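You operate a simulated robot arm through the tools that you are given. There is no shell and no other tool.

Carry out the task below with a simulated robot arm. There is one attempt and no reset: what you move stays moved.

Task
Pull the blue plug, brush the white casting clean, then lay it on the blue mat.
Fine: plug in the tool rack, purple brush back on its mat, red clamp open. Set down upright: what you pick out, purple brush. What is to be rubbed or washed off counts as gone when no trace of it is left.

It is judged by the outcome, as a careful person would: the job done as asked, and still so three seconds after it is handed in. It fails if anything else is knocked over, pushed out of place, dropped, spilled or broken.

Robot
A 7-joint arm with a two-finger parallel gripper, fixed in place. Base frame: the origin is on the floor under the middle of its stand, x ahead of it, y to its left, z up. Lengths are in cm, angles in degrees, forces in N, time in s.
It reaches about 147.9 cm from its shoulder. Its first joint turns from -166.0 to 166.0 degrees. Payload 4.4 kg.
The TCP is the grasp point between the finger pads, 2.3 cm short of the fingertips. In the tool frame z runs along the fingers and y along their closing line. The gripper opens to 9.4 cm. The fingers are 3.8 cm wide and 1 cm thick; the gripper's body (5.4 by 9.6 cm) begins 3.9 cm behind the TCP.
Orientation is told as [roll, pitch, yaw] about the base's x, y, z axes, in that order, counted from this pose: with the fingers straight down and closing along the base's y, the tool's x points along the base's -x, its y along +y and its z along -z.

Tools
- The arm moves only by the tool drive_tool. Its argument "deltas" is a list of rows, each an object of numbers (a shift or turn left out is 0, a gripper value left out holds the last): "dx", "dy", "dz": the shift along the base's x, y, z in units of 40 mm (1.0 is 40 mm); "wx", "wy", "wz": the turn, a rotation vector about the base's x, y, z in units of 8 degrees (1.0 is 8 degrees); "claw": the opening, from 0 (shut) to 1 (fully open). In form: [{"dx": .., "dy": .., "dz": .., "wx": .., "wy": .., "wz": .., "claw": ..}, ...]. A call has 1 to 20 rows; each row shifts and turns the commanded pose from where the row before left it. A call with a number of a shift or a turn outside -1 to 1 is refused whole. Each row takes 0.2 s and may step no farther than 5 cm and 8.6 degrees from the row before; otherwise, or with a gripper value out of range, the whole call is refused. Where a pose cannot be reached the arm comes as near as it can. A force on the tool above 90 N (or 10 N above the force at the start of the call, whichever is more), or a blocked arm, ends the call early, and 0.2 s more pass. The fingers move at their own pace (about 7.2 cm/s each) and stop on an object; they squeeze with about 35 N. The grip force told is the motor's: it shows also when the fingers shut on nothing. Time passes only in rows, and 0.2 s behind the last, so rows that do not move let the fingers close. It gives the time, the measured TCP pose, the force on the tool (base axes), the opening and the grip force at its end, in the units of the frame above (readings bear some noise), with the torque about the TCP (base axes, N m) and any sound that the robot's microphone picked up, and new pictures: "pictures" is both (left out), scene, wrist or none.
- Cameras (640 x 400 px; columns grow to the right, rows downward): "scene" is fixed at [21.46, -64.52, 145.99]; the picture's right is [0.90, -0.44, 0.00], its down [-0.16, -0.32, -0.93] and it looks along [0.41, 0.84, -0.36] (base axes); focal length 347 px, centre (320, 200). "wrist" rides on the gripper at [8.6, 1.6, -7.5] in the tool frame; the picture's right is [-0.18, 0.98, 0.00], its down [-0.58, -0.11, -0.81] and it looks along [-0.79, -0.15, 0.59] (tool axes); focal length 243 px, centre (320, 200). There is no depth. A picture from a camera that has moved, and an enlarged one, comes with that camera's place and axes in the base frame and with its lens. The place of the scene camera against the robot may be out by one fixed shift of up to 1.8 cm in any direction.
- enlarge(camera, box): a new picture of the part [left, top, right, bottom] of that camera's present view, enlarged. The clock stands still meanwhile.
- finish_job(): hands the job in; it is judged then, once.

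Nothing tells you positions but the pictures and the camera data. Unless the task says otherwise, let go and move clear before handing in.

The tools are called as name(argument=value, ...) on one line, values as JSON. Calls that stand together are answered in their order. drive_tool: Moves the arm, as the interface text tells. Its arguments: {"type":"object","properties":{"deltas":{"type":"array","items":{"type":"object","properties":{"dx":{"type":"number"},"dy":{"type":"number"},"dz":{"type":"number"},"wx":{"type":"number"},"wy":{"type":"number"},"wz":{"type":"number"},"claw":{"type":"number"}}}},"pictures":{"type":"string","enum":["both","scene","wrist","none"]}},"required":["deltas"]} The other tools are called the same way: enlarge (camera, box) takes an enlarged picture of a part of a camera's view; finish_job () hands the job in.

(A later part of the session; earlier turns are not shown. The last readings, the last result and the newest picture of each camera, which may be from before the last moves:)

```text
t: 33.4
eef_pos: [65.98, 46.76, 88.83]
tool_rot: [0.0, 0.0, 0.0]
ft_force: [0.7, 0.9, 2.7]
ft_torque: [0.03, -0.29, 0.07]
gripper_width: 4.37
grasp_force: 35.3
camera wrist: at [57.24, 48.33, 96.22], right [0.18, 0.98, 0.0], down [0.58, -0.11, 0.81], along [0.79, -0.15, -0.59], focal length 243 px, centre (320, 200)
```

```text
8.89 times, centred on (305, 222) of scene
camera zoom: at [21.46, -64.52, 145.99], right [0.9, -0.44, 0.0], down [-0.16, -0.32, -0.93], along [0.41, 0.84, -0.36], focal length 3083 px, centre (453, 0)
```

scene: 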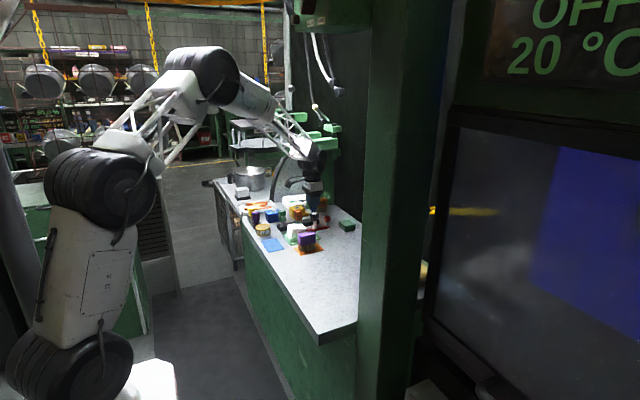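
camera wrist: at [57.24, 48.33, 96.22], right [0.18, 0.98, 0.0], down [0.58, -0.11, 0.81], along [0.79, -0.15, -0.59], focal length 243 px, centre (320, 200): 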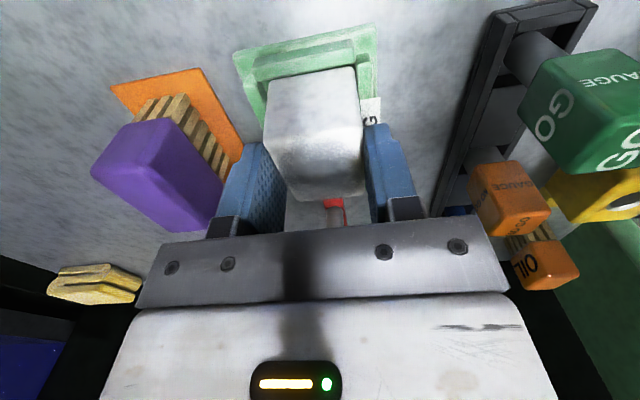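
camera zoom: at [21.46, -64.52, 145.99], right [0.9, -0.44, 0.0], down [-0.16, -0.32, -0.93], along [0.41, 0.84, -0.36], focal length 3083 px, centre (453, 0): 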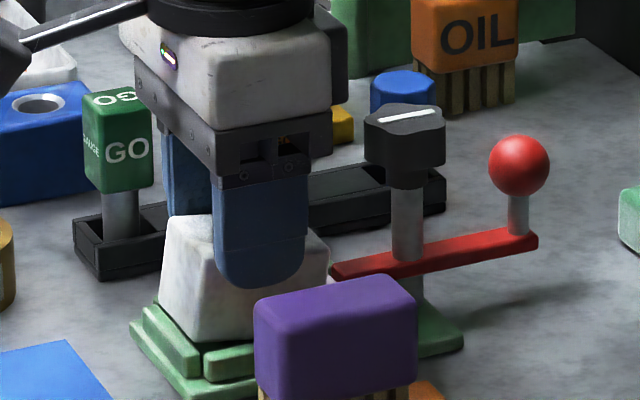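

I have hold of the casting (4.4 cm wide). Now I'll shift it slightly +x and rotate it level while lowering, in small steps.

drive_tool(deltas=[{"dx": 0.05}, {"dx": 0.04}, {"wy": -0.3, "dz": -0.03}, {"wy": -0.3, "dz": -0.04}, {}], pictures="wrist")

enlarge(camera="scene", box=[275, 200, 335, 245])

enlarge(camera="wrist", box=[230, 10, 390, 140])

```text
t: 34.6
eef_pos: [66.22, 46.75, 88.49]
tool_rot: [-0.1, -4.8, -0.2]
ft_force: [-0.9, 0.3, -1.1]
ft_torque: [0.02, 0.03, -0.02]
gripper_width: 4.38
grasp_force: 35.1
camera wrist: at [56.97, 48.32, 95.13], right [0.18, 0.98, 0.02], down [0.51, -0.11, 0.85], along [0.84, -0.15, -0.52], focal length 243 px, centre (320, 200)
```

wrist: 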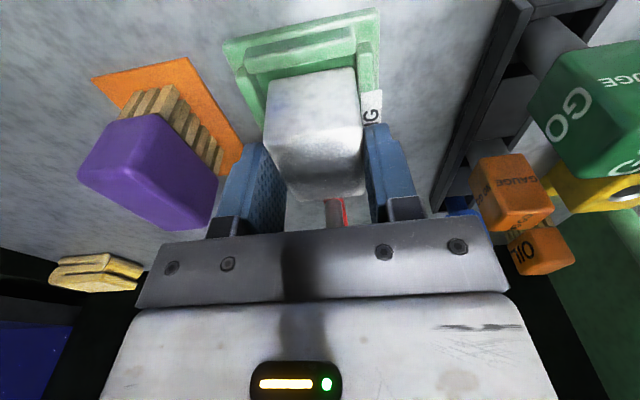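

```text
8.89 times, centred on (305, 222) of scene
camera zoom: at [21.46, -64.52, 145.99], right [0.9, -0.44, 0.0], down [-0.16, -0.32, -0.93], along [0.41, 0.84, -0.36], focal length 3083 px, centre (453, 0)
```

zoom: 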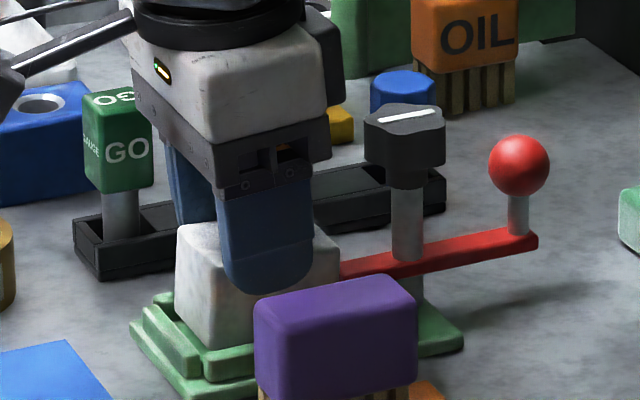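

```text
3.08 times, centred on (310, 75) of wrist
camera zoom: at [56.97, 48.32, 95.13], right [0.18, 0.98, 0.02], down [0.51, -0.11, 0.85], along [0.84, -0.15, -0.52], focal length 746 px, centre (351, 585)
```

zoom: 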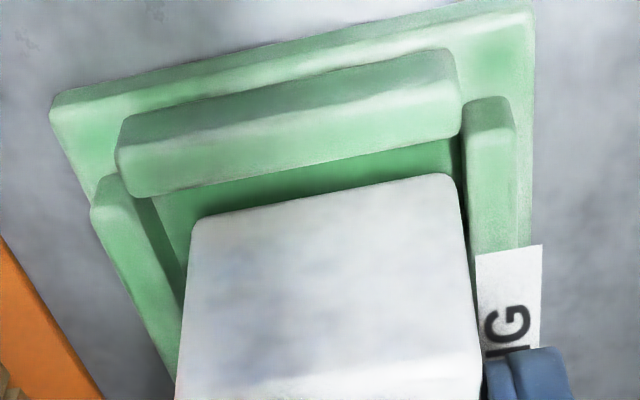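

The near edge has cleared the rim and the casting is coming level. I'll continue lowering and levelling.

drive_tool(deltas=[{"wy": -0.3, "dz": -0.05}, {"wy": -0.2, "dz": -0.05}, {}], pictures="none")

enlarge(camera="scene", box=[275, 200, 335, 245])

enlarge(camera="wrist", box=[230, 10, 390, 140])

```text
t: 35.4
eef_pos: [66.06, 46.74, 88.13]
tool_rot: [-0.1, -8.6, 0.0]
ft_force: [-39.9, -2.1, 10.9]
ft_torque: [-0.08, 1.1, -0.06]
gripper_width: 4.39
grasp_force: 34.9
```

```text
8.89 times, centred on (305, 222) of scene
camera zoom: at [21.46, -64.52, 145.99], right [0.9, -0.44, 0.0], down [-0.16, -0.32, -0.93], along [0.41, 0.84, -0.36], focal length 3083 px, centre (453, 0)
```

zoom: 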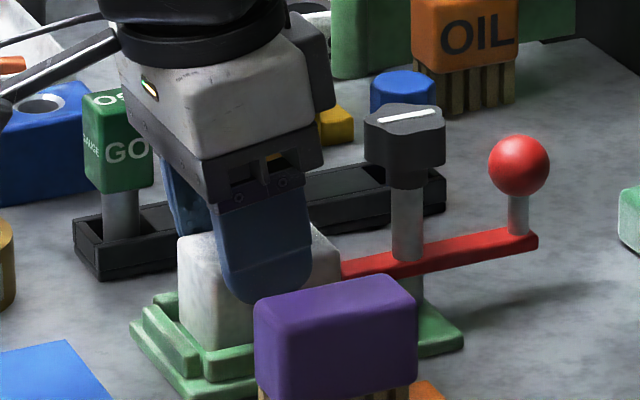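

```text
3.08 times, centred on (310, 75) of wrist
camera zoom: at [56.42, 48.3, 94.08], right [0.18, 0.98, 0.03], down [0.45, -0.11, 0.89], along [0.87, -0.15, -0.46], focal length 746 px, centre (351, 585)
```

zoom: 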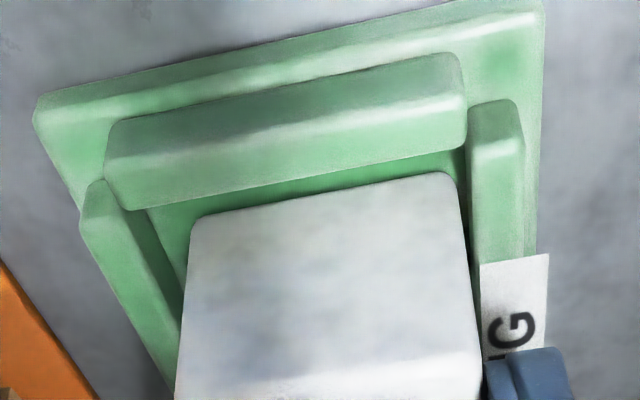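

It is now pressing against the far side of the nest (−40 N in x), so I'll ease it back about 3 mm in −x.

drive_tool(deltas=[{"dx": -0.04}, {"dx": -0.03}, {}], pictures="none")

enlarge(camera="scene", box=[275, 200, 335, 245])

```text
t: 36.2
eef_pos: [66.07, 46.64, 88.1]
tool_rot: [0.0, -8.9, 0.0]
ft_force: [0.4, -0.1, -0.5]
ft_torque: [0.01, 0.03, -0.01]
gripper_width: 4.37
grasp_force: 35.2
```

```text
8.89 times, centred on (305, 222) of scene
camera zoom: at [21.46, -64.52, 145.99], right [0.9, -0.44, 0.0], down [-0.16, -0.32, -0.93], along [0.41, 0.84, -0.36], focal length 3083 px, centre (453, 0)
```

zoom: 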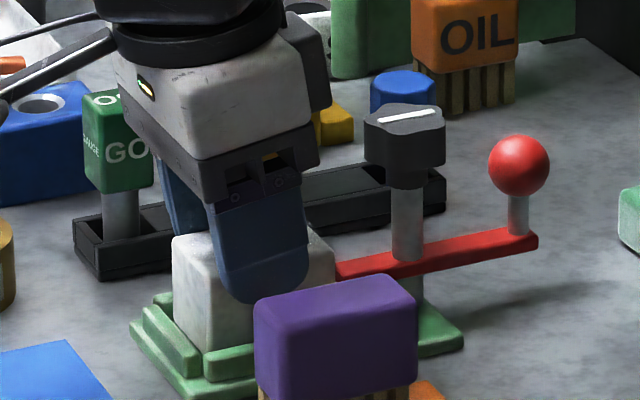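

Free again with no load. I'll lower in fine steps until it seats.

drive_tool(deltas=[{"dz": -0.04}, {"dz": -0.04}, {}], pictures="none")

enlarge(camera="scene", box=[275, 200, 335, 245])

enlarge(camera="wrist", box=[230, 10, 390, 140])

```text
t: 37.0
eef_pos: [65.99, 46.68, 87.98]
tool_rot: [0.0, -9.0, -0.1]
ft_force: [-0.6, -3.8, 22.9]
ft_torque: [-0.09, -0.3, -0.07]
gripper_width: 4.39
grasp_force: 35.1
```

```text
8.89 times, centred on (305, 222) of scene
camera zoom: at [21.46, -64.52, 145.99], right [0.9, -0.44, 0.0], down [-0.16, -0.32, -0.93], along [0.41, 0.84, -0.36], focal length 3083 px, centre (453, 0)
```

zoom: 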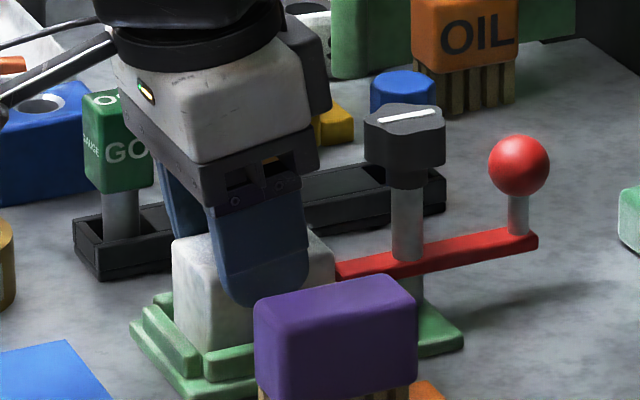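

```text
3.08 times, centred on (310, 75) of wrist
camera zoom: at [56.27, 48.35, 93.92], right [0.18, 0.98, 0.03], down [0.45, -0.11, 0.89], along [0.87, -0.15, -0.46], focal length 746 px, centre (351, 585)
```

zoom: 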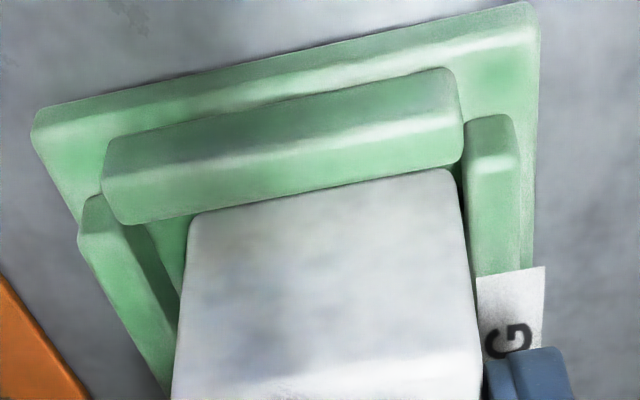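

It has bottomed with about 23 N. I'll ease off, release, back the gripper up and check that the casting is level.

drive_tool(deltas=[{"dz": 0.04}, {"claw": 0.45}, {"claw": 0.6}, {"claw": 0.65}, {}], pictures="none")

drive_tool(deltas=[{"dz": 0.4}, {"dz": 0.6}, {"dz": 0.7, "wy": 0.4}, {"dz": 0.7, "wy": 0.4}, {"dz": 0.6, "wy": 0.3}, {}], pictures="wrist")

enlarge(camera="scene", box=[285, 215, 325, 240])

enlarge(camera="wrist", box=[260, 0, 390, 110])

```text
t: 38.2
eef_pos: [65.93, 46.78, 87.94]
tool_rot: [-0.1, -8.7, 0.1]
ft_force: [-0.7, 0.2, 0.9]
ft_torque: [0.02, 0.02, 0.0]
gripper_width: 6.12
grasp_force: 0.1
```

```text
t: 39.6
eef_pos: [66.02, 46.79, 99.98]
tool_rot: [0.0, 0.0, 0.0]
ft_force: [1.1, 0.3, -0.4]
ft_torque: [-0.02, 0.0, 0.03]
gripper_width: 6.12
grasp_force: 0.1
camera wrist: at [57.34, 48.34, 107.4], right [0.18, 0.98, 0.0], down [0.58, -0.11, 0.81], along [0.79, -0.15, -0.59], focal length 243 px, centre (320, 200)
```

wrist: 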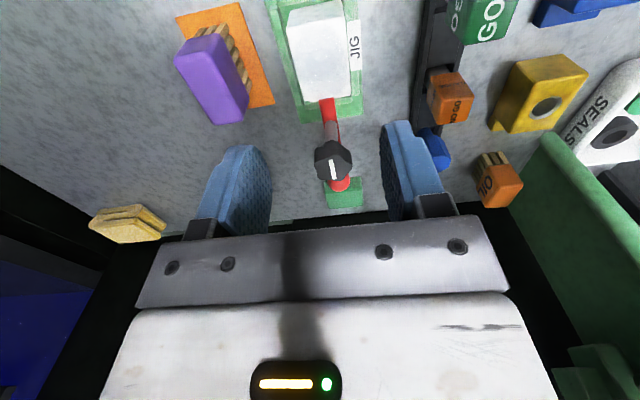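

```text
16.00 times, centred on (305, 228) of scene
camera zoom: at [21.46, -64.52, 145.99], right [0.9, -0.44, 0.0], down [-0.16, -0.32, -0.93], along [0.41, 0.84, -0.36], focal length 5549 px, centre (560, -240)
```

zoom: 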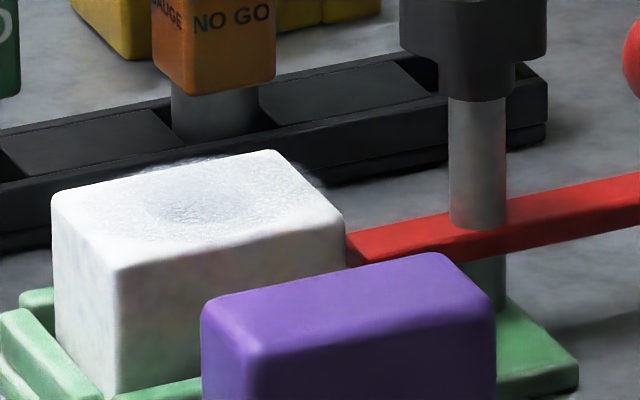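

```text
3.64 times, centred on (325, 55) of wrist
camera zoom: at [57.34, 48.34, 107.4], right [0.18, 0.98, 0.0], down [0.58, -0.11, 0.81], along [0.79, -0.15, -0.59], focal length 882 px, centre (302, 727)
```

zoom: 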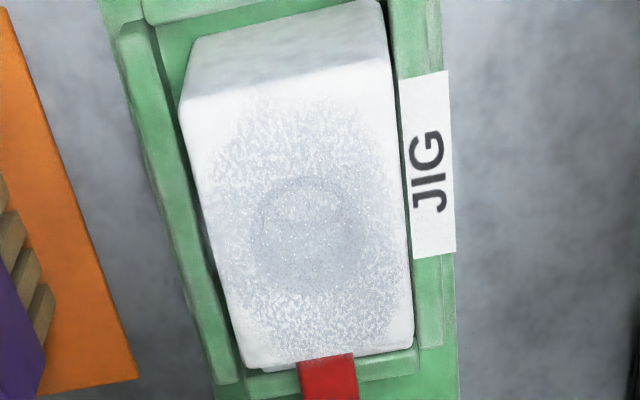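

The casting is now level in the nest (about 2 mm higher than at first, but stable). Next is the purple brush at about (66.1, 37.9, top z 89.2); I'll move above it.

drive_tool(deltas=[{"dy": -0.7, "dx": 0.02, "claw": 0.5}, {"dy": -0.8}, {"dy": -0.7}, {}], pictures="wrist")

enlarge(camera="wrist", box=[250, 0, 390, 130])

```text
t: 40.6
eef_pos: [66.11, 37.85, 100.01]
tool_rot: [0.0, 0.0, -0.1]
ft_force: [0.7, -0.8, -0.3]
ft_torque: [-0.03, 0.02, 0.02]
gripper_width: 4.71
grasp_force: 0.1
camera wrist: at [57.42, 39.48, 107.41], right [0.18, 0.98, 0.0], down [0.58, -0.11, 0.81], along [0.79, -0.15, -0.59], focal length 243 px, centre (320, 200)
```

wrist: 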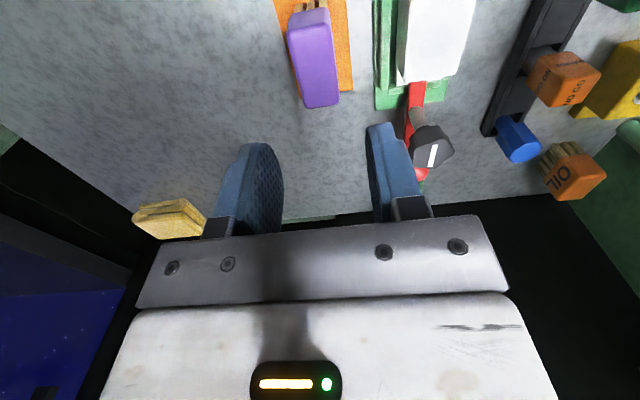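

```text
3.08 times, centred on (320, 65) of wrist
camera zoom: at [57.42, 39.48, 107.41], right [0.18, 0.98, 0.0], down [0.58, -0.11, 0.81], along [0.79, -0.15, -0.59], focal length 746 px, centre (320, 615)
```

zoom: 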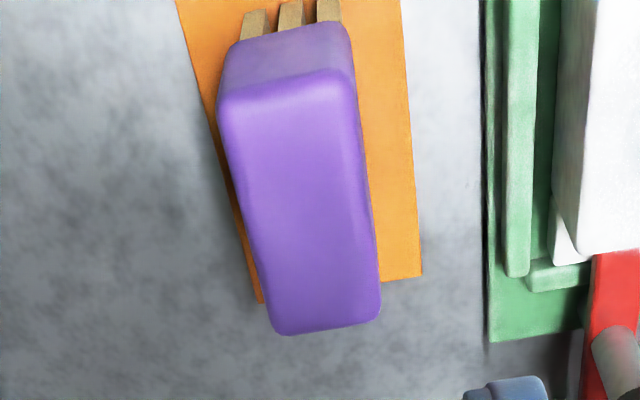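

The brush is centred about 2.5 mm off the gripper axis. I'll correct, descend onto its handle and grip it.

drive_tool(deltas=[{"dx": -0.05, "dy": -0.06}, {"dz": -0.8}, {"dz": -0.8}, {"dz": -0.6}, {"dz": -0.35}, {"dz": -0.22}, {}], pictures="wrist")

enlarge(camera="scene", box=[280, 200, 340, 255])

```text
t: 42.2
eef_pos: [65.95, 37.8, 88.79]
tool_rot: [-0.1, 0.1, 0.0]
ft_force: [0.1, -0.2, 0.0]
ft_torque: [-0.03, 0.03, -0.05]
gripper_width: 4.72
grasp_force: 0.1
camera wrist: at [57.19, 39.33, 96.23], right [0.18, 0.98, 0.0], down [0.58, -0.11, 0.81], along [0.79, -0.15, -0.59], focal length 243 px, centre (320, 200)
```

wrist: 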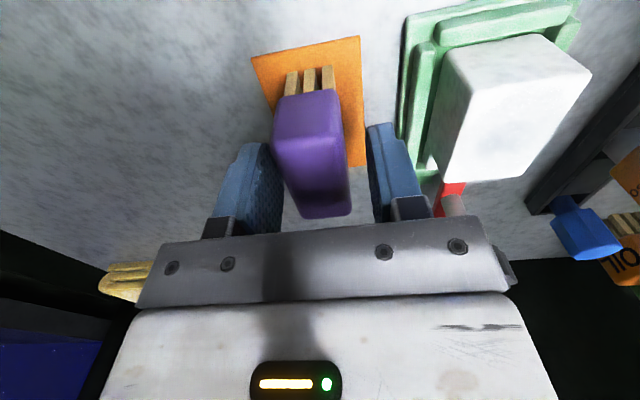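

```text
7.27 times, centred on (310, 228) of scene
camera zoom: at [21.46, -64.52, 145.99], right [0.9, -0.44, 0.0], down [-0.16, -0.32, -0.93], along [0.41, 0.84, -0.36], focal length 2522 px, centre (393, 0)
```

zoom: 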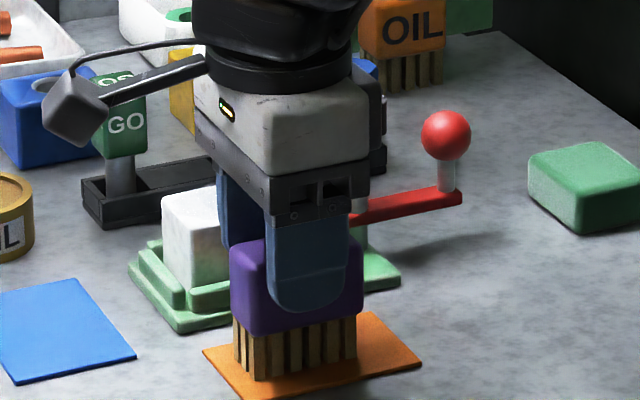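

The brush handle is between the pads. I'll close on it and lift it straight up.

drive_tool(deltas=[{"claw": 0.35}, {"claw": 0.2}, {"claw": 0.1}, {"claw": 0.1}, {"dz": 0.1}, {"dz": 0.4}, {"dz": 0.7}, {"dz": 0.8}, {}], pictures="wrist")

enlarge(camera="scene", box=[280, 190, 340, 255])

```text
t: 44.2
eef_pos: [65.87, 37.58, 96.98]
tool_rot: [0.0, 0.0, 0.1]
ft_force: [-0.4, -0.9, -0.4]
ft_torque: [0.01, -0.02, 0.0]
gripper_width: 3.15
grasp_force: 35.5
camera wrist: at [57.12, 39.26, 104.33], right [0.18, 0.98, 0.0], down [0.58, -0.11, 0.81], along [0.79, -0.15, -0.59], focal length 243 px, centre (320, 200)
```

wrist: 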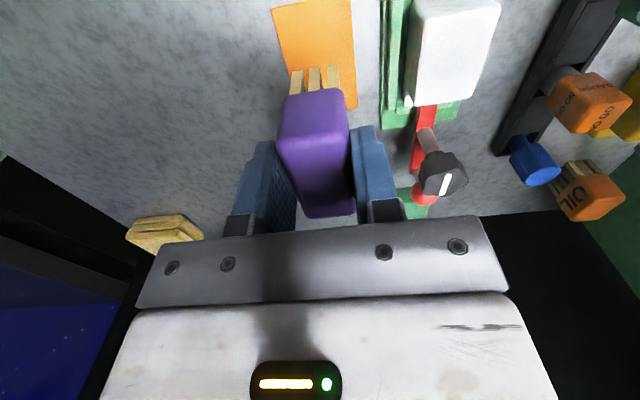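

```text
6.15 times, centred on (310, 222) of scene
camera zoom: at [21.46, -64.52, 145.99], right [0.9, -0.44, 0.0], down [-0.16, -0.32, -0.93], along [0.41, 0.84, -0.36], focal length 2134 px, centre (382, 62)
```

zoom: 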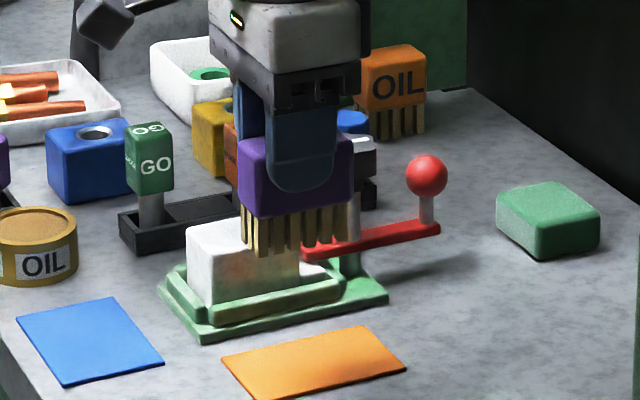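

The brush is in hand and its mat is free. With the brush out of the way I can now inspect the casting's side and clamp from the scene camera.

enlarge(camera="scene", box=[282, 212, 328, 245])

enlarge(camera="wrist", box=[370, 0, 510, 130])

```text
12.12 times, centred on (305, 228) of scene
camera zoom: at [21.46, -64.52, 145.99], right [0.9, -0.44, 0.0], down [-0.16, -0.32, -0.93], along [0.41, 0.84, -0.36], focal length 4204 px, centre (502, -146)
```

zoom: 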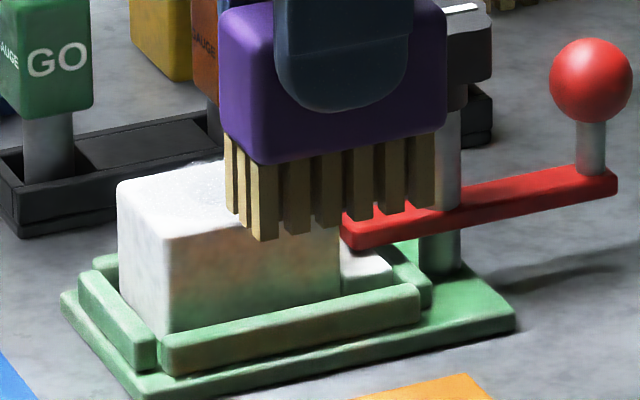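

```text
3.08 times, centred on (440, 65) of wrist
camera zoom: at [57.12, 39.26, 104.33], right [0.18, 0.98, 0.0], down [0.58, -0.11, 0.81], along [0.79, -0.15, -0.59], focal length 746 px, centre (-49, 615)
```

zoom: 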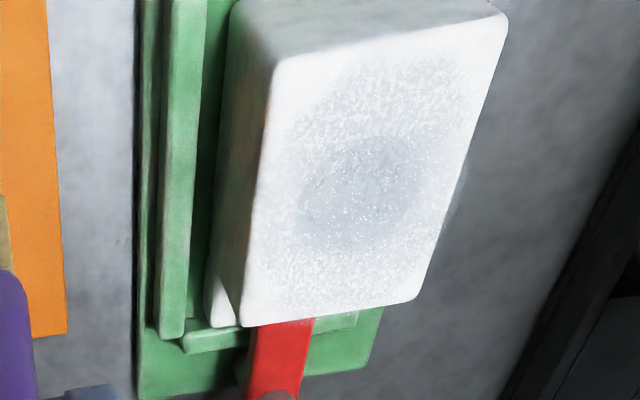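

The casting's ear is under the red bar, as suspected, and the dirt is a layer of filings on the top. I'll carry the brush over the casting and come down just above it.

drive_tool(deltas=[{"dy": 0.75}, {"dy": 0.75}, {"dy": 0.76}, {"dz": -0.4}, {"dz": -0.3}, {}], pictures="wrist")

enlarge(camera="scene", box=[282, 205, 328, 240])

enlarge(camera="wrist", box=[240, 20, 400, 150])

```text
t: 45.6
eef_pos: [65.82, 46.84, 94.07]
tool_rot: [0.0, 0.0, 0.0]
ft_force: [-1.0, 0.1, -1.2]
ft_torque: [0.0, 0.04, -0.01]
gripper_width: 3.14
grasp_force: 34.5
camera wrist: at [57.15, 48.35, 101.46], right [0.18, 0.98, 0.0], down [0.58, -0.11, 0.81], along [0.79, -0.15, -0.59], focal length 243 px, centre (320, 200)
```

wrist: 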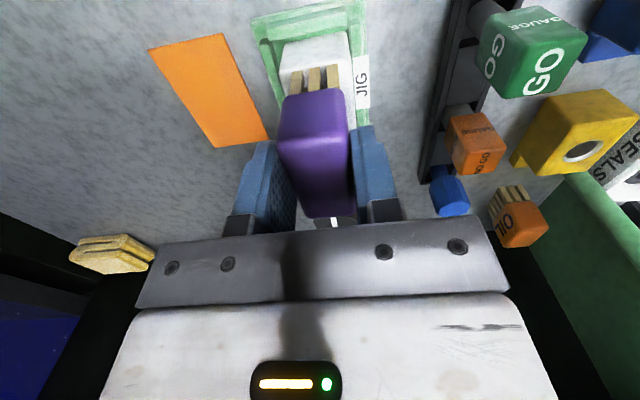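

```text
11.43 times, centred on (305, 222) of scene
camera zoom: at [21.46, -64.52, 145.99], right [0.9, -0.44, 0.0], down [-0.16, -0.32, -0.93], along [0.41, 0.84, -0.36], focal length 3964 px, centre (491, -57)
```

zoom: 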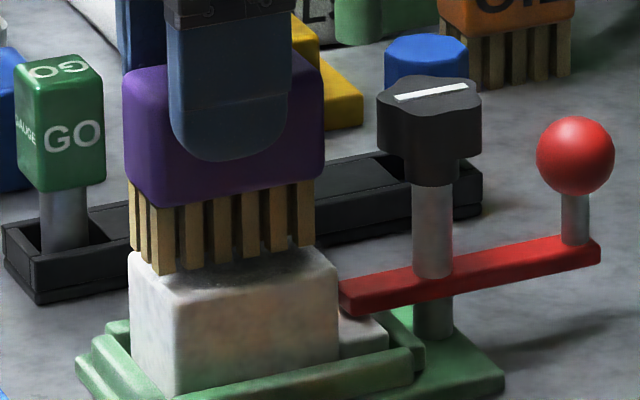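

```text
3.08 times, centred on (320, 85) of wrist
camera zoom: at [57.15, 48.35, 101.46], right [0.18, 0.98, 0.0], down [0.58, -0.11, 0.81], along [0.79, -0.15, -0.59], focal length 746 px, centre (320, 554)
```

zoom: 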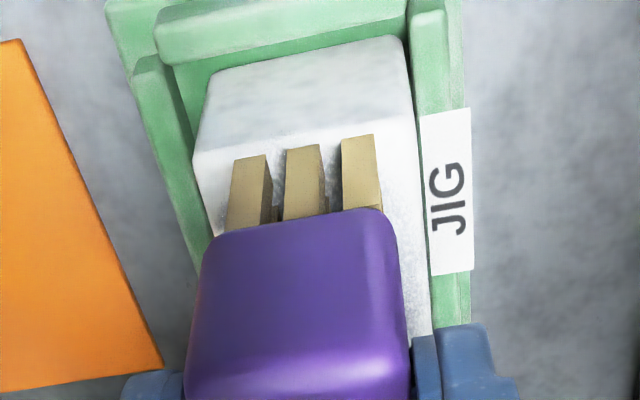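

The bristles are just above the casting. I'll lower until I feel light contact.

drive_tool(deltas=[{"dz": -0.06}, {"dz": -0.05}, {}], pictures="none")

enlarge(camera="scene", box=[282, 205, 328, 240])

```text
t: 46.4
eef_pos: [65.75, 46.82, 93.66]
tool_rot: [0.0, 0.0, -0.1]
ft_force: [0.1, -0.3, -1.5]
ft_torque: [0.0, 0.0, -0.02]
gripper_width: 3.15
grasp_force: 34.8
```

```text
11.43 times, centred on (305, 222) of scene
camera zoom: at [21.46, -64.52, 145.99], right [0.9, -0.44, 0.0], down [-0.16, -0.32, -0.93], along [0.41, 0.84, -0.36], focal length 3964 px, centre (491, -57)
```

zoom: 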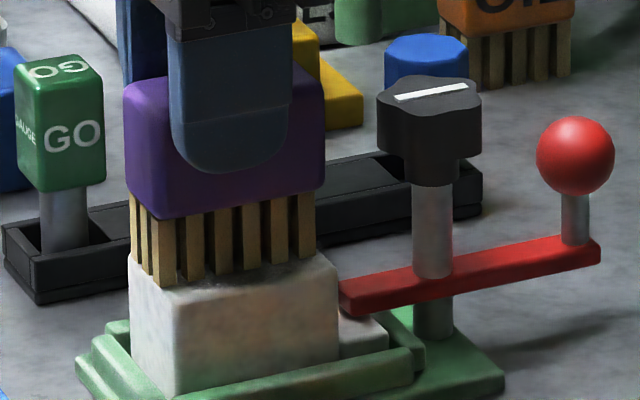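

Still no contact force. A touch lower.

drive_tool(deltas=[{"dz": -0.04}, {"dz": -0.02}, {}], pictures="none")

enlarge(camera="scene", box=[282, 205, 328, 240])

```text
t: 47.2
eef_pos: [65.95, 46.76, 93.65]
tool_rot: [0.1, -0.1, 0.0]
ft_force: [-4.8, -0.8, 24.7]
ft_torque: [-0.01, 0.31, 0.03]
gripper_width: 3.16
grasp_force: 35.1
```

```text
11.43 times, centred on (305, 222) of scene
camera zoom: at [21.46, -64.52, 145.99], right [0.9, -0.44, 0.0], down [-0.16, -0.32, -0.93], along [0.41, 0.84, -0.36], focal length 3964 px, centre (491, -57)
```

zoom: 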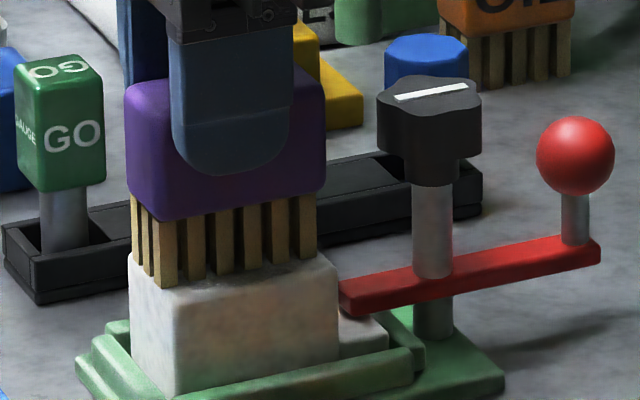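

Contact made (about 25 N, a bit much). I'll ease to a light pressure and sweep back and forth across the casting in y.

drive_tool(deltas=[{"dz": 0.032}, {"dy": 0.2}, {"dy": 0.2}, {"dy": 0.2}, {"dy": -0.2}, {"dy": -0.2}, {"dy": -0.2}, {"dy": -0.2}, {"dy": -0.2}, {"dy": -0.2}, {"dy": 0.2}, {"dy": 0.2}, {"dy": 0.2}], pictures="wrist")

enlarge(camera="scene", box=[282, 205, 328, 240])

enlarge(camera="wrist", box=[240, 20, 400, 150])

```text
t: 50.0
eef_pos: [65.74, 46.73, 93.51]
tool_rot: [0.1, -0.1, -0.2]
ft_force: [-0.1, -1.6, 2.9]
ft_torque: [-0.16, -0.03, -0.02]
gripper_width: 3.14
grasp_force: 35.0
camera wrist: at [57.2, 48.32, 100.89], right [0.19, 0.98, 0.0], down [0.58, -0.11, 0.81], along [0.79, -0.15, -0.59], focal length 243 px, centre (320, 200)
```

wrist: 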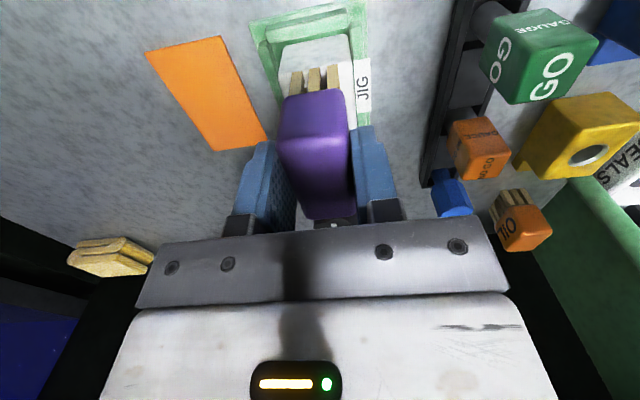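

```text
11.43 times, centred on (305, 222) of scene
camera zoom: at [21.46, -64.52, 145.99], right [0.9, -0.44, 0.0], down [-0.16, -0.32, -0.93], along [0.41, 0.84, -0.36], focal length 3964 px, centre (491, -57)
```

zoom: 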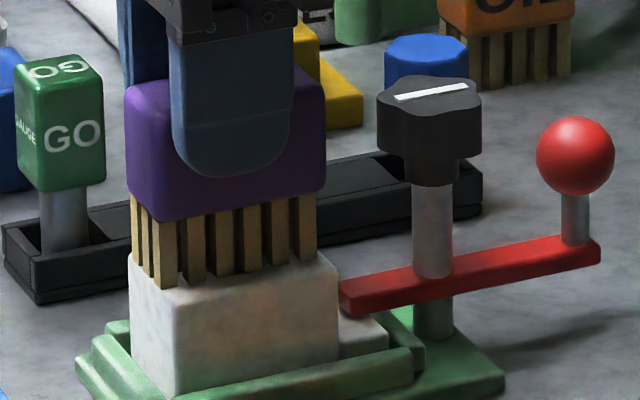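

```text
3.08 times, centred on (320, 85) of wrist
camera zoom: at [57.2, 48.32, 100.89], right [0.19, 0.98, 0.0], down [0.58, -0.11, 0.81], along [0.79, -0.15, -0.59], focal length 746 px, centre (320, 554)
```

zoom: 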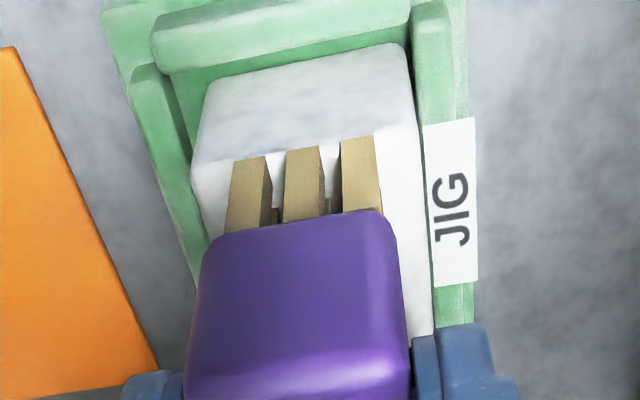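

The visible part of the top is already clean. I'll make further passes shifted in +x and then in −x so the whole top is covered.

drive_tool(deltas=[{"dx": 0.1}, {"dx": 0.1}, {"dy": 0.2}, {"dy": 0.2}, {"dy": 0.2}, {"dy": -0.2}, {"dy": -0.2}, {"dy": -0.2}, {"dy": -0.2}, {"dy": -0.2}, {"dy": -0.2}, {"dy": 0.2}, {"dy": 0.2}, {"dy": 0.2}], pictures="none")

drive_tool(deltas=[{"dx": -0.15}, {"dx": -0.15}, {"dx": -0.05}, {"dy": 0.2}, {"dy": 0.2}, {"dy": 0.2}, {"dy": -0.2}, {"dy": -0.2}, {"dy": -0.2}, {"dy": -0.2}, {"dy": -0.2}, {"dy": -0.2}, {"dy": 0.2}, {"dy": 0.2}, {"dy": 0.2}], pictures="none")

drive_tool(deltas=[{"dx": 0.15}, {"dz": 0.2}, {"dz": 0.5}, {"dz": 0.5}, {"dy": -0.5}, {"dy": -0.6}, {"dy": -0.6}, {}], pictures="wrist")

enlarge(camera="scene", box=[282, 205, 328, 240])

enlarge(camera="wrist", box=[330, 0, 480, 130])

```text
t: 53.0
eef_pos: [66.55, 46.85, 93.62]
tool_rot: [0.0, 0.0, -0.1]
ft_force: [0.1, 0.8, 0.0]
ft_torque: [0.0, 0.0, -0.02]
gripper_width: 3.15
grasp_force: 35.0
```

```text
t: 56.2
eef_pos: [65.2, 46.77, 93.55]
tool_rot: [-0.1, 0.0, -0.1]
ft_force: [0.4, 0.7, -1.1]
ft_torque: [-0.01, 0.02, -0.02]
gripper_width: 3.18
grasp_force: 34.4
```

```text
t: 58.0
eef_pos: [65.85, 39.89, 98.41]
tool_rot: [0.0, 0.0, 0.1]
ft_force: [0.3, 0.0, -0.8]
ft_torque: [0.02, 0.03, -0.01]
gripper_width: 3.13
grasp_force: 35.1
camera wrist: at [57.19, 41.51, 105.7], right [0.18, 0.98, 0.0], down [0.58, -0.11, 0.81], along [0.79, -0.15, -0.59], focal length 243 px, centre (320, 200)
```

wrist: 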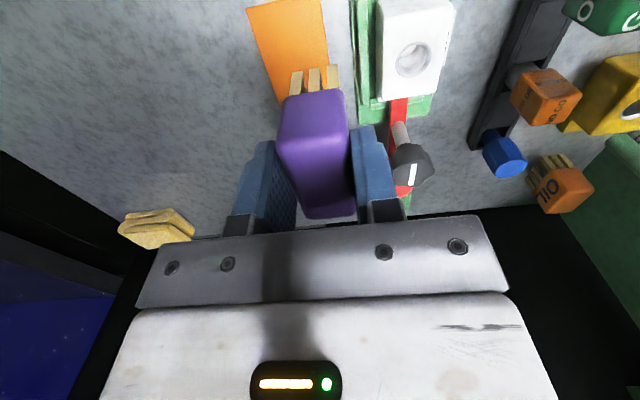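

```text
11.43 times, centred on (305, 222) of scene
camera zoom: at [21.46, -64.52, 145.99], right [0.9, -0.44, 0.0], down [-0.16, -0.32, -0.93], along [0.41, 0.84, -0.36], focal length 3964 px, centre (491, -57)
```

zoom: 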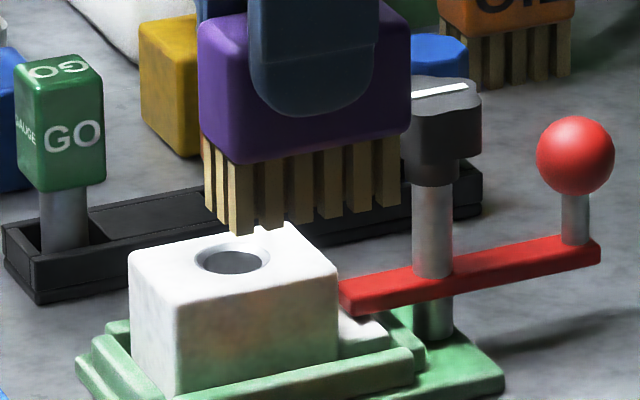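

```text
3.08 times, centred on (405, 65) of wrist
camera zoom: at [57.19, 41.51, 105.7], right [0.18, 0.98, 0.0], down [0.58, -0.11, 0.81], along [0.79, -0.15, -0.59], focal length 746 px, centre (58, 615)
```

zoom: 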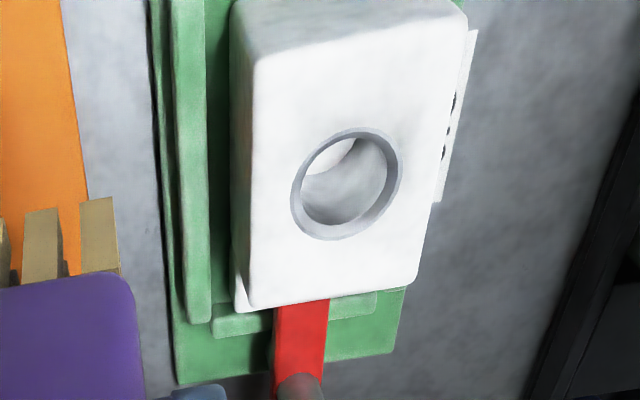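

The top is now bare white with a clean bore. I'll zoom in hard to look for any remaining trace.

enlarge(camera="wrist", box=[370, 0, 460, 105])

enlarge(camera="scene", box=[290, 218, 316, 236])

```text
3.81 times, centred on (415, 52) of wrist
camera zoom: at [57.19, 41.51, 105.7], right [0.18, 0.98, 0.0], down [0.58, -0.11, 0.81], along [0.79, -0.15, -0.59], focal length 924 px, centre (-42, 762)
```

zoom: 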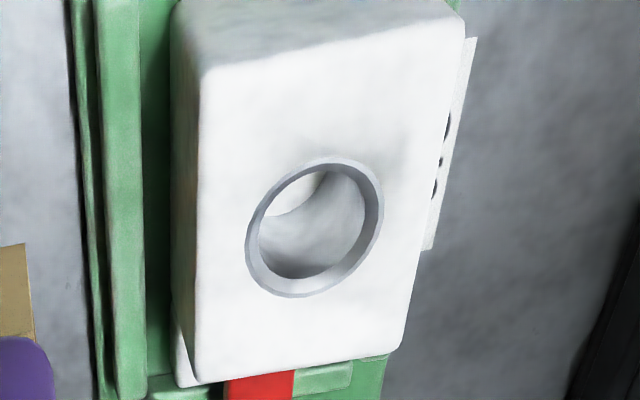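

```text
16.00 times, centred on (303, 227) of scene
camera zoom: at [21.46, -64.52, 145.99], right [0.9, -0.44, 0.0], down [-0.16, -0.32, -0.93], along [0.41, 0.84, -0.36], focal length 5549 px, centre (592, -232)
```

zoom: 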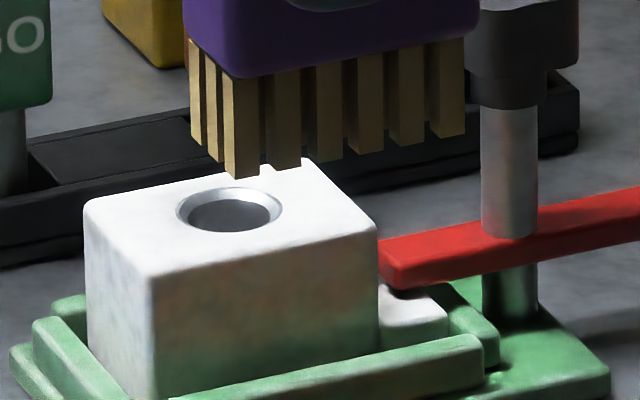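

The top looks clean; a very faint shading beside the bore may just be shadow. I'll move the brush further away over its mat and look again.

drive_tool(deltas=[{"dy": -0.55}, {}], pictures="none")

enlarge(camera="wrist", box=[390, 0, 490, 115])

enlarge(camera="scene", box=[288, 216, 312, 233])

```text
t: 58.6
eef_pos: [65.81, 37.79, 98.2]
tool_rot: [0.0, 0.0, -0.2]
ft_force: [-0.5, -0.5, -0.5]
ft_torque: [-0.03, 0.02, -0.01]
gripper_width: 3.16
grasp_force: 35.0
```

```text
3.48 times, centred on (440, 58) of wrist
camera zoom: at [57.18, 39.36, 105.65], right [0.19, 0.98, 0.0], down [0.58, -0.11, 0.81], along [0.79, -0.15, -0.59], focal length 844 px, centre (-97, 696)
```

zoom: 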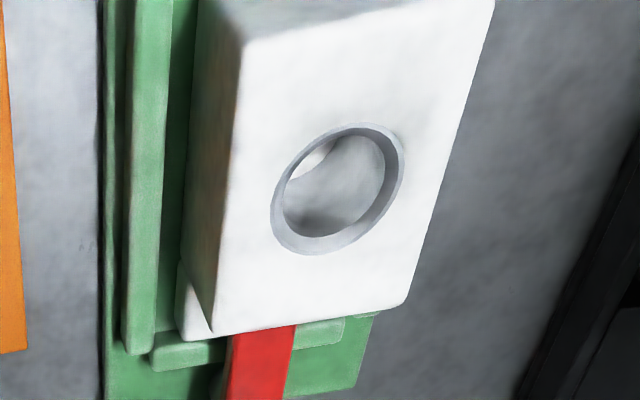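

```text
16.00 times, centred on (300, 224) of scene
camera zoom: at [21.46, -64.52, 145.99], right [0.9, -0.44, 0.0], down [-0.16, -0.32, -0.93], along [0.41, 0.84, -0.36], focal length 5549 px, centre (640, -192)
```

zoom: 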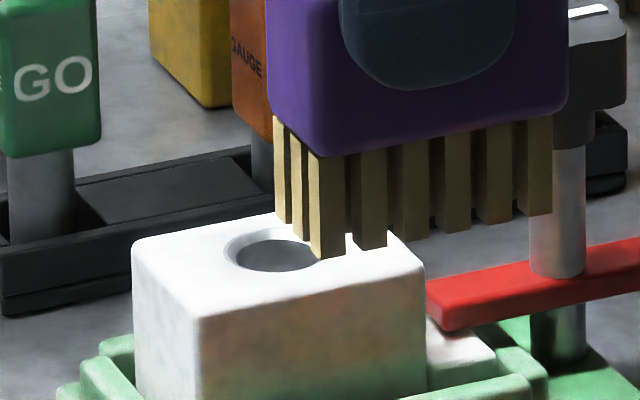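

There may still be a faint smudge beside the bore, and the last passes had almost no contact force. I'll brush once more with a firmer touch to be sure.

drive_tool(deltas=[{"dy": 0.75}, {"dy": 0.75}, {"dy": 0.75}, {"dz": -0.5}, {"dz": -0.5}, {"dz": -0.18}, {}], pictures="none")

drive_tool(deltas=[{"dz": -0.03}, {}], pictures="none")

```text
t: 60.2
eef_pos: [65.9, 46.78, 93.53]
tool_rot: [0.0, 0.0, 0.0]
ft_force: [0.3, 0.2, -1.5]
ft_torque: [0.0, 0.05, -0.02]
gripper_width: 3.16
grasp_force: 34.4
```

```text
t: 60.8
eef_pos: [66.0, 46.81, 93.56]
tool_rot: [0.1, -0.1, 0.1]
ft_force: [-1.1, 0.5, 3.8]
ft_torque: [0.05, 0.11, 0.03]
gripper_width: 3.15
grasp_force: 35.4
```

Light contact of about 4 N. I'll press slightly more and sweep in both directions over the whole top.

drive_tool(deltas=[{"dz": -0.015}, {"dy": 0.2}, {"dy": 0.2}, {"dy": 0.2}, {"dy": -0.2}, {"dy": -0.2}, {"dy": -0.2}, {"dy": -0.2}, {"dy": -0.2}, {"dy": -0.2}, {"dy": 0.2}, {"dy": 0.2}, {"dy": 0.2}, {"dx": 0.1}, {"dx": 0.08}], pictures="none")

drive_tool(deltas=[{"dy": 0.2}, {"dy": 0.2}, {"dy": 0.2}, {"dx": -0.15}, {"dx": -0.15}, {"dx": 0.15}, {"dx": 0.15}, {"dy": -0.2}, {"dy": -0.15}, {"dx": -0.15}, {"dx": -0.15}, {"dx": 0.15}, {"dx": 0.15}], pictures="none")

drive_tool(deltas=[{"dy": -0.2}, {"dy": -0.2}, {"dx": -0.15}, {"dx": -0.15}, {"dx": 0.15}, {"dx": 0.15}, {"dy": -0.2}, {"dy": -0.2}, {"dx": -0.15}, {"dx": -0.15}, {"dx": 0.15}, {"dx": 0.05}, {"dy": 0.2}, {"dy": 0.2}, {"dy": 0.15}], pictures="wrist")

enlarge(camera="scene", box=[282, 205, 328, 240])

```text
t: 64.0
eef_pos: [66.59, 46.79, 93.5]
tool_rot: [0.0, -0.1, 0.0]
ft_force: [-4.9, 1.8, 12.9]
ft_torque: [0.05, 0.25, 0.01]
gripper_width: 3.14
grasp_force: 34.9
```

```text
t: 66.8
eef_pos: [66.61, 47.79, 93.39]
tool_rot: [0.0, 0.1, -0.1]
ft_force: [-1.0, -0.2, 3.1]
ft_torque: [0.1, 0.11, 0.02]
gripper_width: 3.14
grasp_force: 35.1
```

```text
t: 70.0
eef_pos: [66.2, 46.61, 93.45]
tool_rot: [0.0, 0.1, -0.1]
ft_force: [-0.2, -0.6, -0.6]
ft_torque: [-0.04, 0.04, -0.04]
gripper_width: 3.15
grasp_force: 35.2
camera wrist: at [57.51, 48.33, 100.8], right [0.19, 0.98, 0.0], down [0.58, -0.11, 0.81], along [0.79, -0.15, -0.59], focal length 243 px, centre (320, 200)
```

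wrist: 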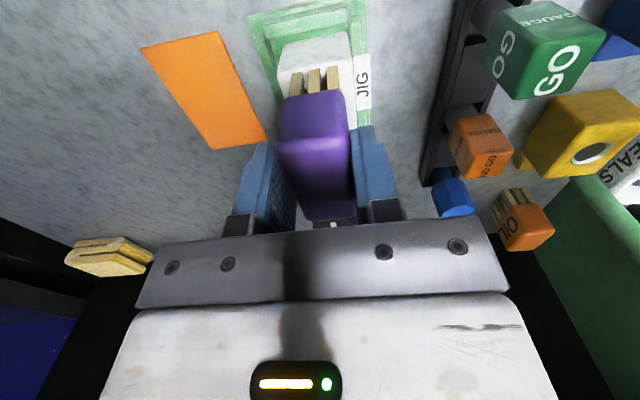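

```text
11.43 times, centred on (305, 222) of scene
camera zoom: at [21.46, -64.52, 145.99], right [0.9, -0.44, 0.0], down [-0.16, -0.32, -0.93], along [0.41, 0.84, -0.36], focal length 3964 px, centre (491, -57)
```

zoom: 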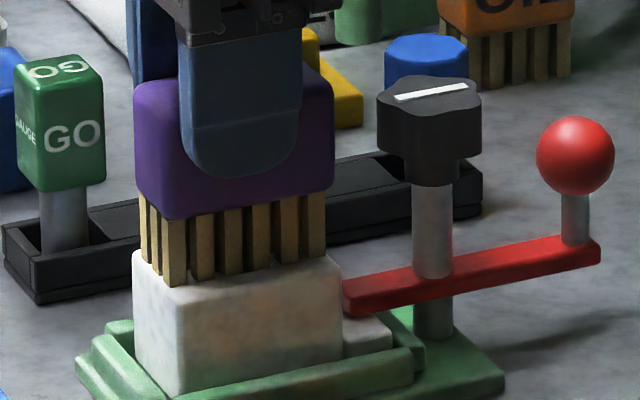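

Brushing done. I'll lift, carry the brush back over its orange mat and check the casting top on the way.

drive_tool(deltas=[{"dz": 0.3}, {"dz": 0.5}, {"dz": 0.4}, {"dy": -0.75, "dx": -0.05}, {"dy": -0.75}, {"dy": -0.72}, {}], pictures="wrist")

enlarge(camera="wrist", box=[390, 0, 490, 115])

enlarge(camera="wrist", box=[250, 0, 390, 130])

```text
t: 71.6
eef_pos: [65.95, 37.77, 98.17]
tool_rot: [-0.1, -0.1, -0.1]
ft_force: [0.4, -0.4, -0.9]
ft_torque: [-0.03, -0.01, -0.02]
gripper_width: 3.15
grasp_force: 34.9
camera wrist: at [57.35, 39.4, 105.57], right [0.19, 0.98, 0.0], down [0.58, -0.11, 0.81], along [0.79, -0.15, -0.59], focal length 243 px, centre (320, 200)
```

wrist: 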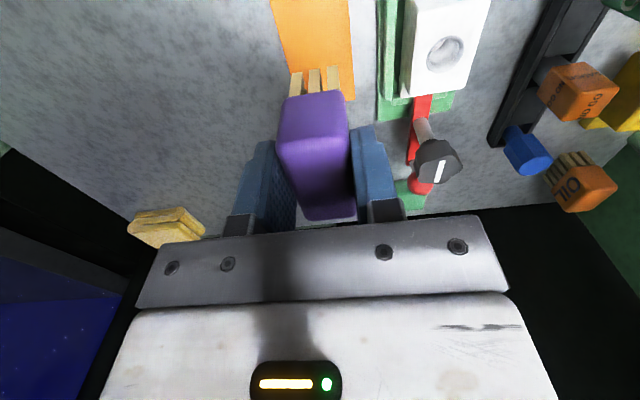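

```text
3.48 times, centred on (440, 58) of wrist
camera zoom: at [57.35, 39.4, 105.57], right [0.19, 0.98, 0.0], down [0.58, -0.11, 0.81], along [0.79, -0.15, -0.59], focal length 844 px, centre (-97, 696)
```

zoom: 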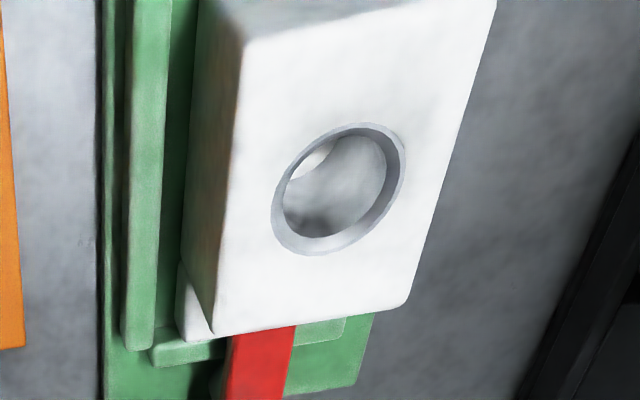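

```text
3.08 times, centred on (320, 65) of wrist
camera zoom: at [57.35, 39.4, 105.57], right [0.19, 0.98, 0.0], down [0.58, -0.11, 0.81], along [0.79, -0.15, -0.59], focal length 746 px, centre (320, 615)
```

zoom: 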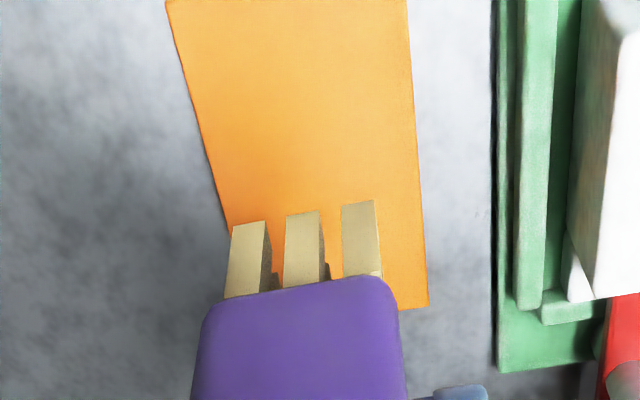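

The top is clean; the faint shading is just light. I'll set the brush down on its mat, slowing near contact.

drive_tool(deltas=[{"dz": -0.7}, {"dz": -0.7}, {"dz": -0.5}, {"dz": -0.3}, {}], pictures="none")

drive_tool(deltas=[{"dz": -0.05}, {"dz": -0.04}, {}], pictures="none")

enlarge(camera="scene", box=[280, 205, 340, 255])

```text
t: 72.8
eef_pos: [65.91, 37.82, 89.42]
tool_rot: [0.1, 0.0, 0.1]
ft_force: [0.2, -0.3, 0.0]
ft_torque: [-0.01, 0.03, -0.01]
gripper_width: 3.15
grasp_force: 34.9
```

```text
t: 73.6
eef_pos: [65.98, 37.86, 89.1]
tool_rot: [-0.1, 0.1, 0.1]
ft_force: [-0.7, 0.2, -1.1]
ft_torque: [0.0, 0.0, 0.02]
gripper_width: 3.17
grasp_force: 35.2
```

```text
8.00 times, centred on (310, 230) of scene
camera zoom: at [21.46, -64.52, 145.99], right [0.9, -0.44, 0.0], down [-0.16, -0.32, -0.93], along [0.41, 0.84, -0.36], focal length 2774 px, centre (400, -40)
```

zoom: 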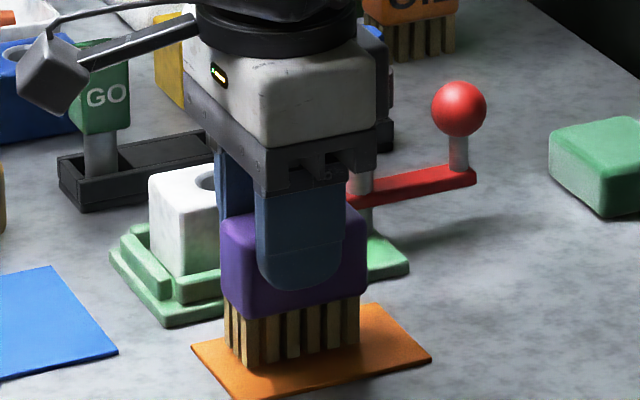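

Not quite down yet. I'll lower in very small steps until I feel the mat.

drive_tool(deltas=[{"dz": -0.04}, {}], pictures="none")

drive_tool(deltas=[{"dz": -0.03}, {}], pictures="none")

```text
t: 74.2
eef_pos: [65.87, 37.85, 88.86]
tool_rot: [0.1, 0.0, 0.0]
ft_force: [-0.4, -0.4, -1.8]
ft_torque: [0.02, 0.05, 0.01]
gripper_width: 3.14
grasp_force: 35.0
```

```text
t: 74.8
eef_pos: [65.94, 37.91, 88.8]
tool_rot: [0.0, 0.0, 0.0]
ft_force: [-0.3, -0.3, -0.6]
ft_torque: [-0.01, 0.0, -0.01]
gripper_width: 3.16
grasp_force: 35.2
```

drive_tool(deltas=[{"dz": -0.03}, {}], pictures="none")

enlarge(camera="scene", box=[290, 225, 335, 252])

```text
t: 75.4
eef_pos: [65.88, 37.78, 88.64]
tool_rot: [0.0, 0.0, -0.1]
ft_force: [-3.0, -2.0, 5.2]
ft_torque: [-0.08, 0.17, -0.01]
gripper_width: 3.16
grasp_force: 34.6
```

```text
14.22 times, centred on (312, 238) of scene
camera zoom: at [21.46, -64.52, 145.99], right [0.9, -0.44, 0.0], down [-0.16, -0.32, -0.93], along [0.41, 0.84, -0.36], focal length 4932 px, centre (427, -348)
```

zoom: 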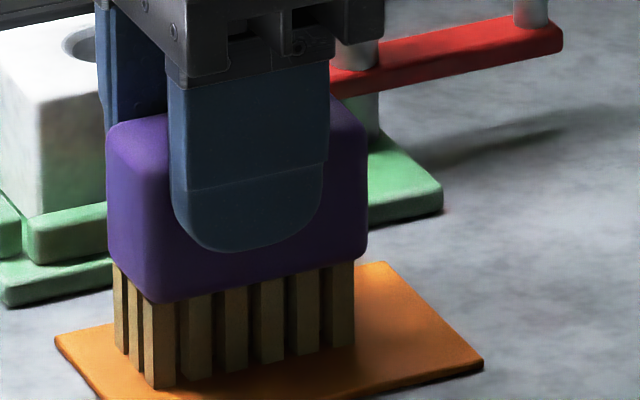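

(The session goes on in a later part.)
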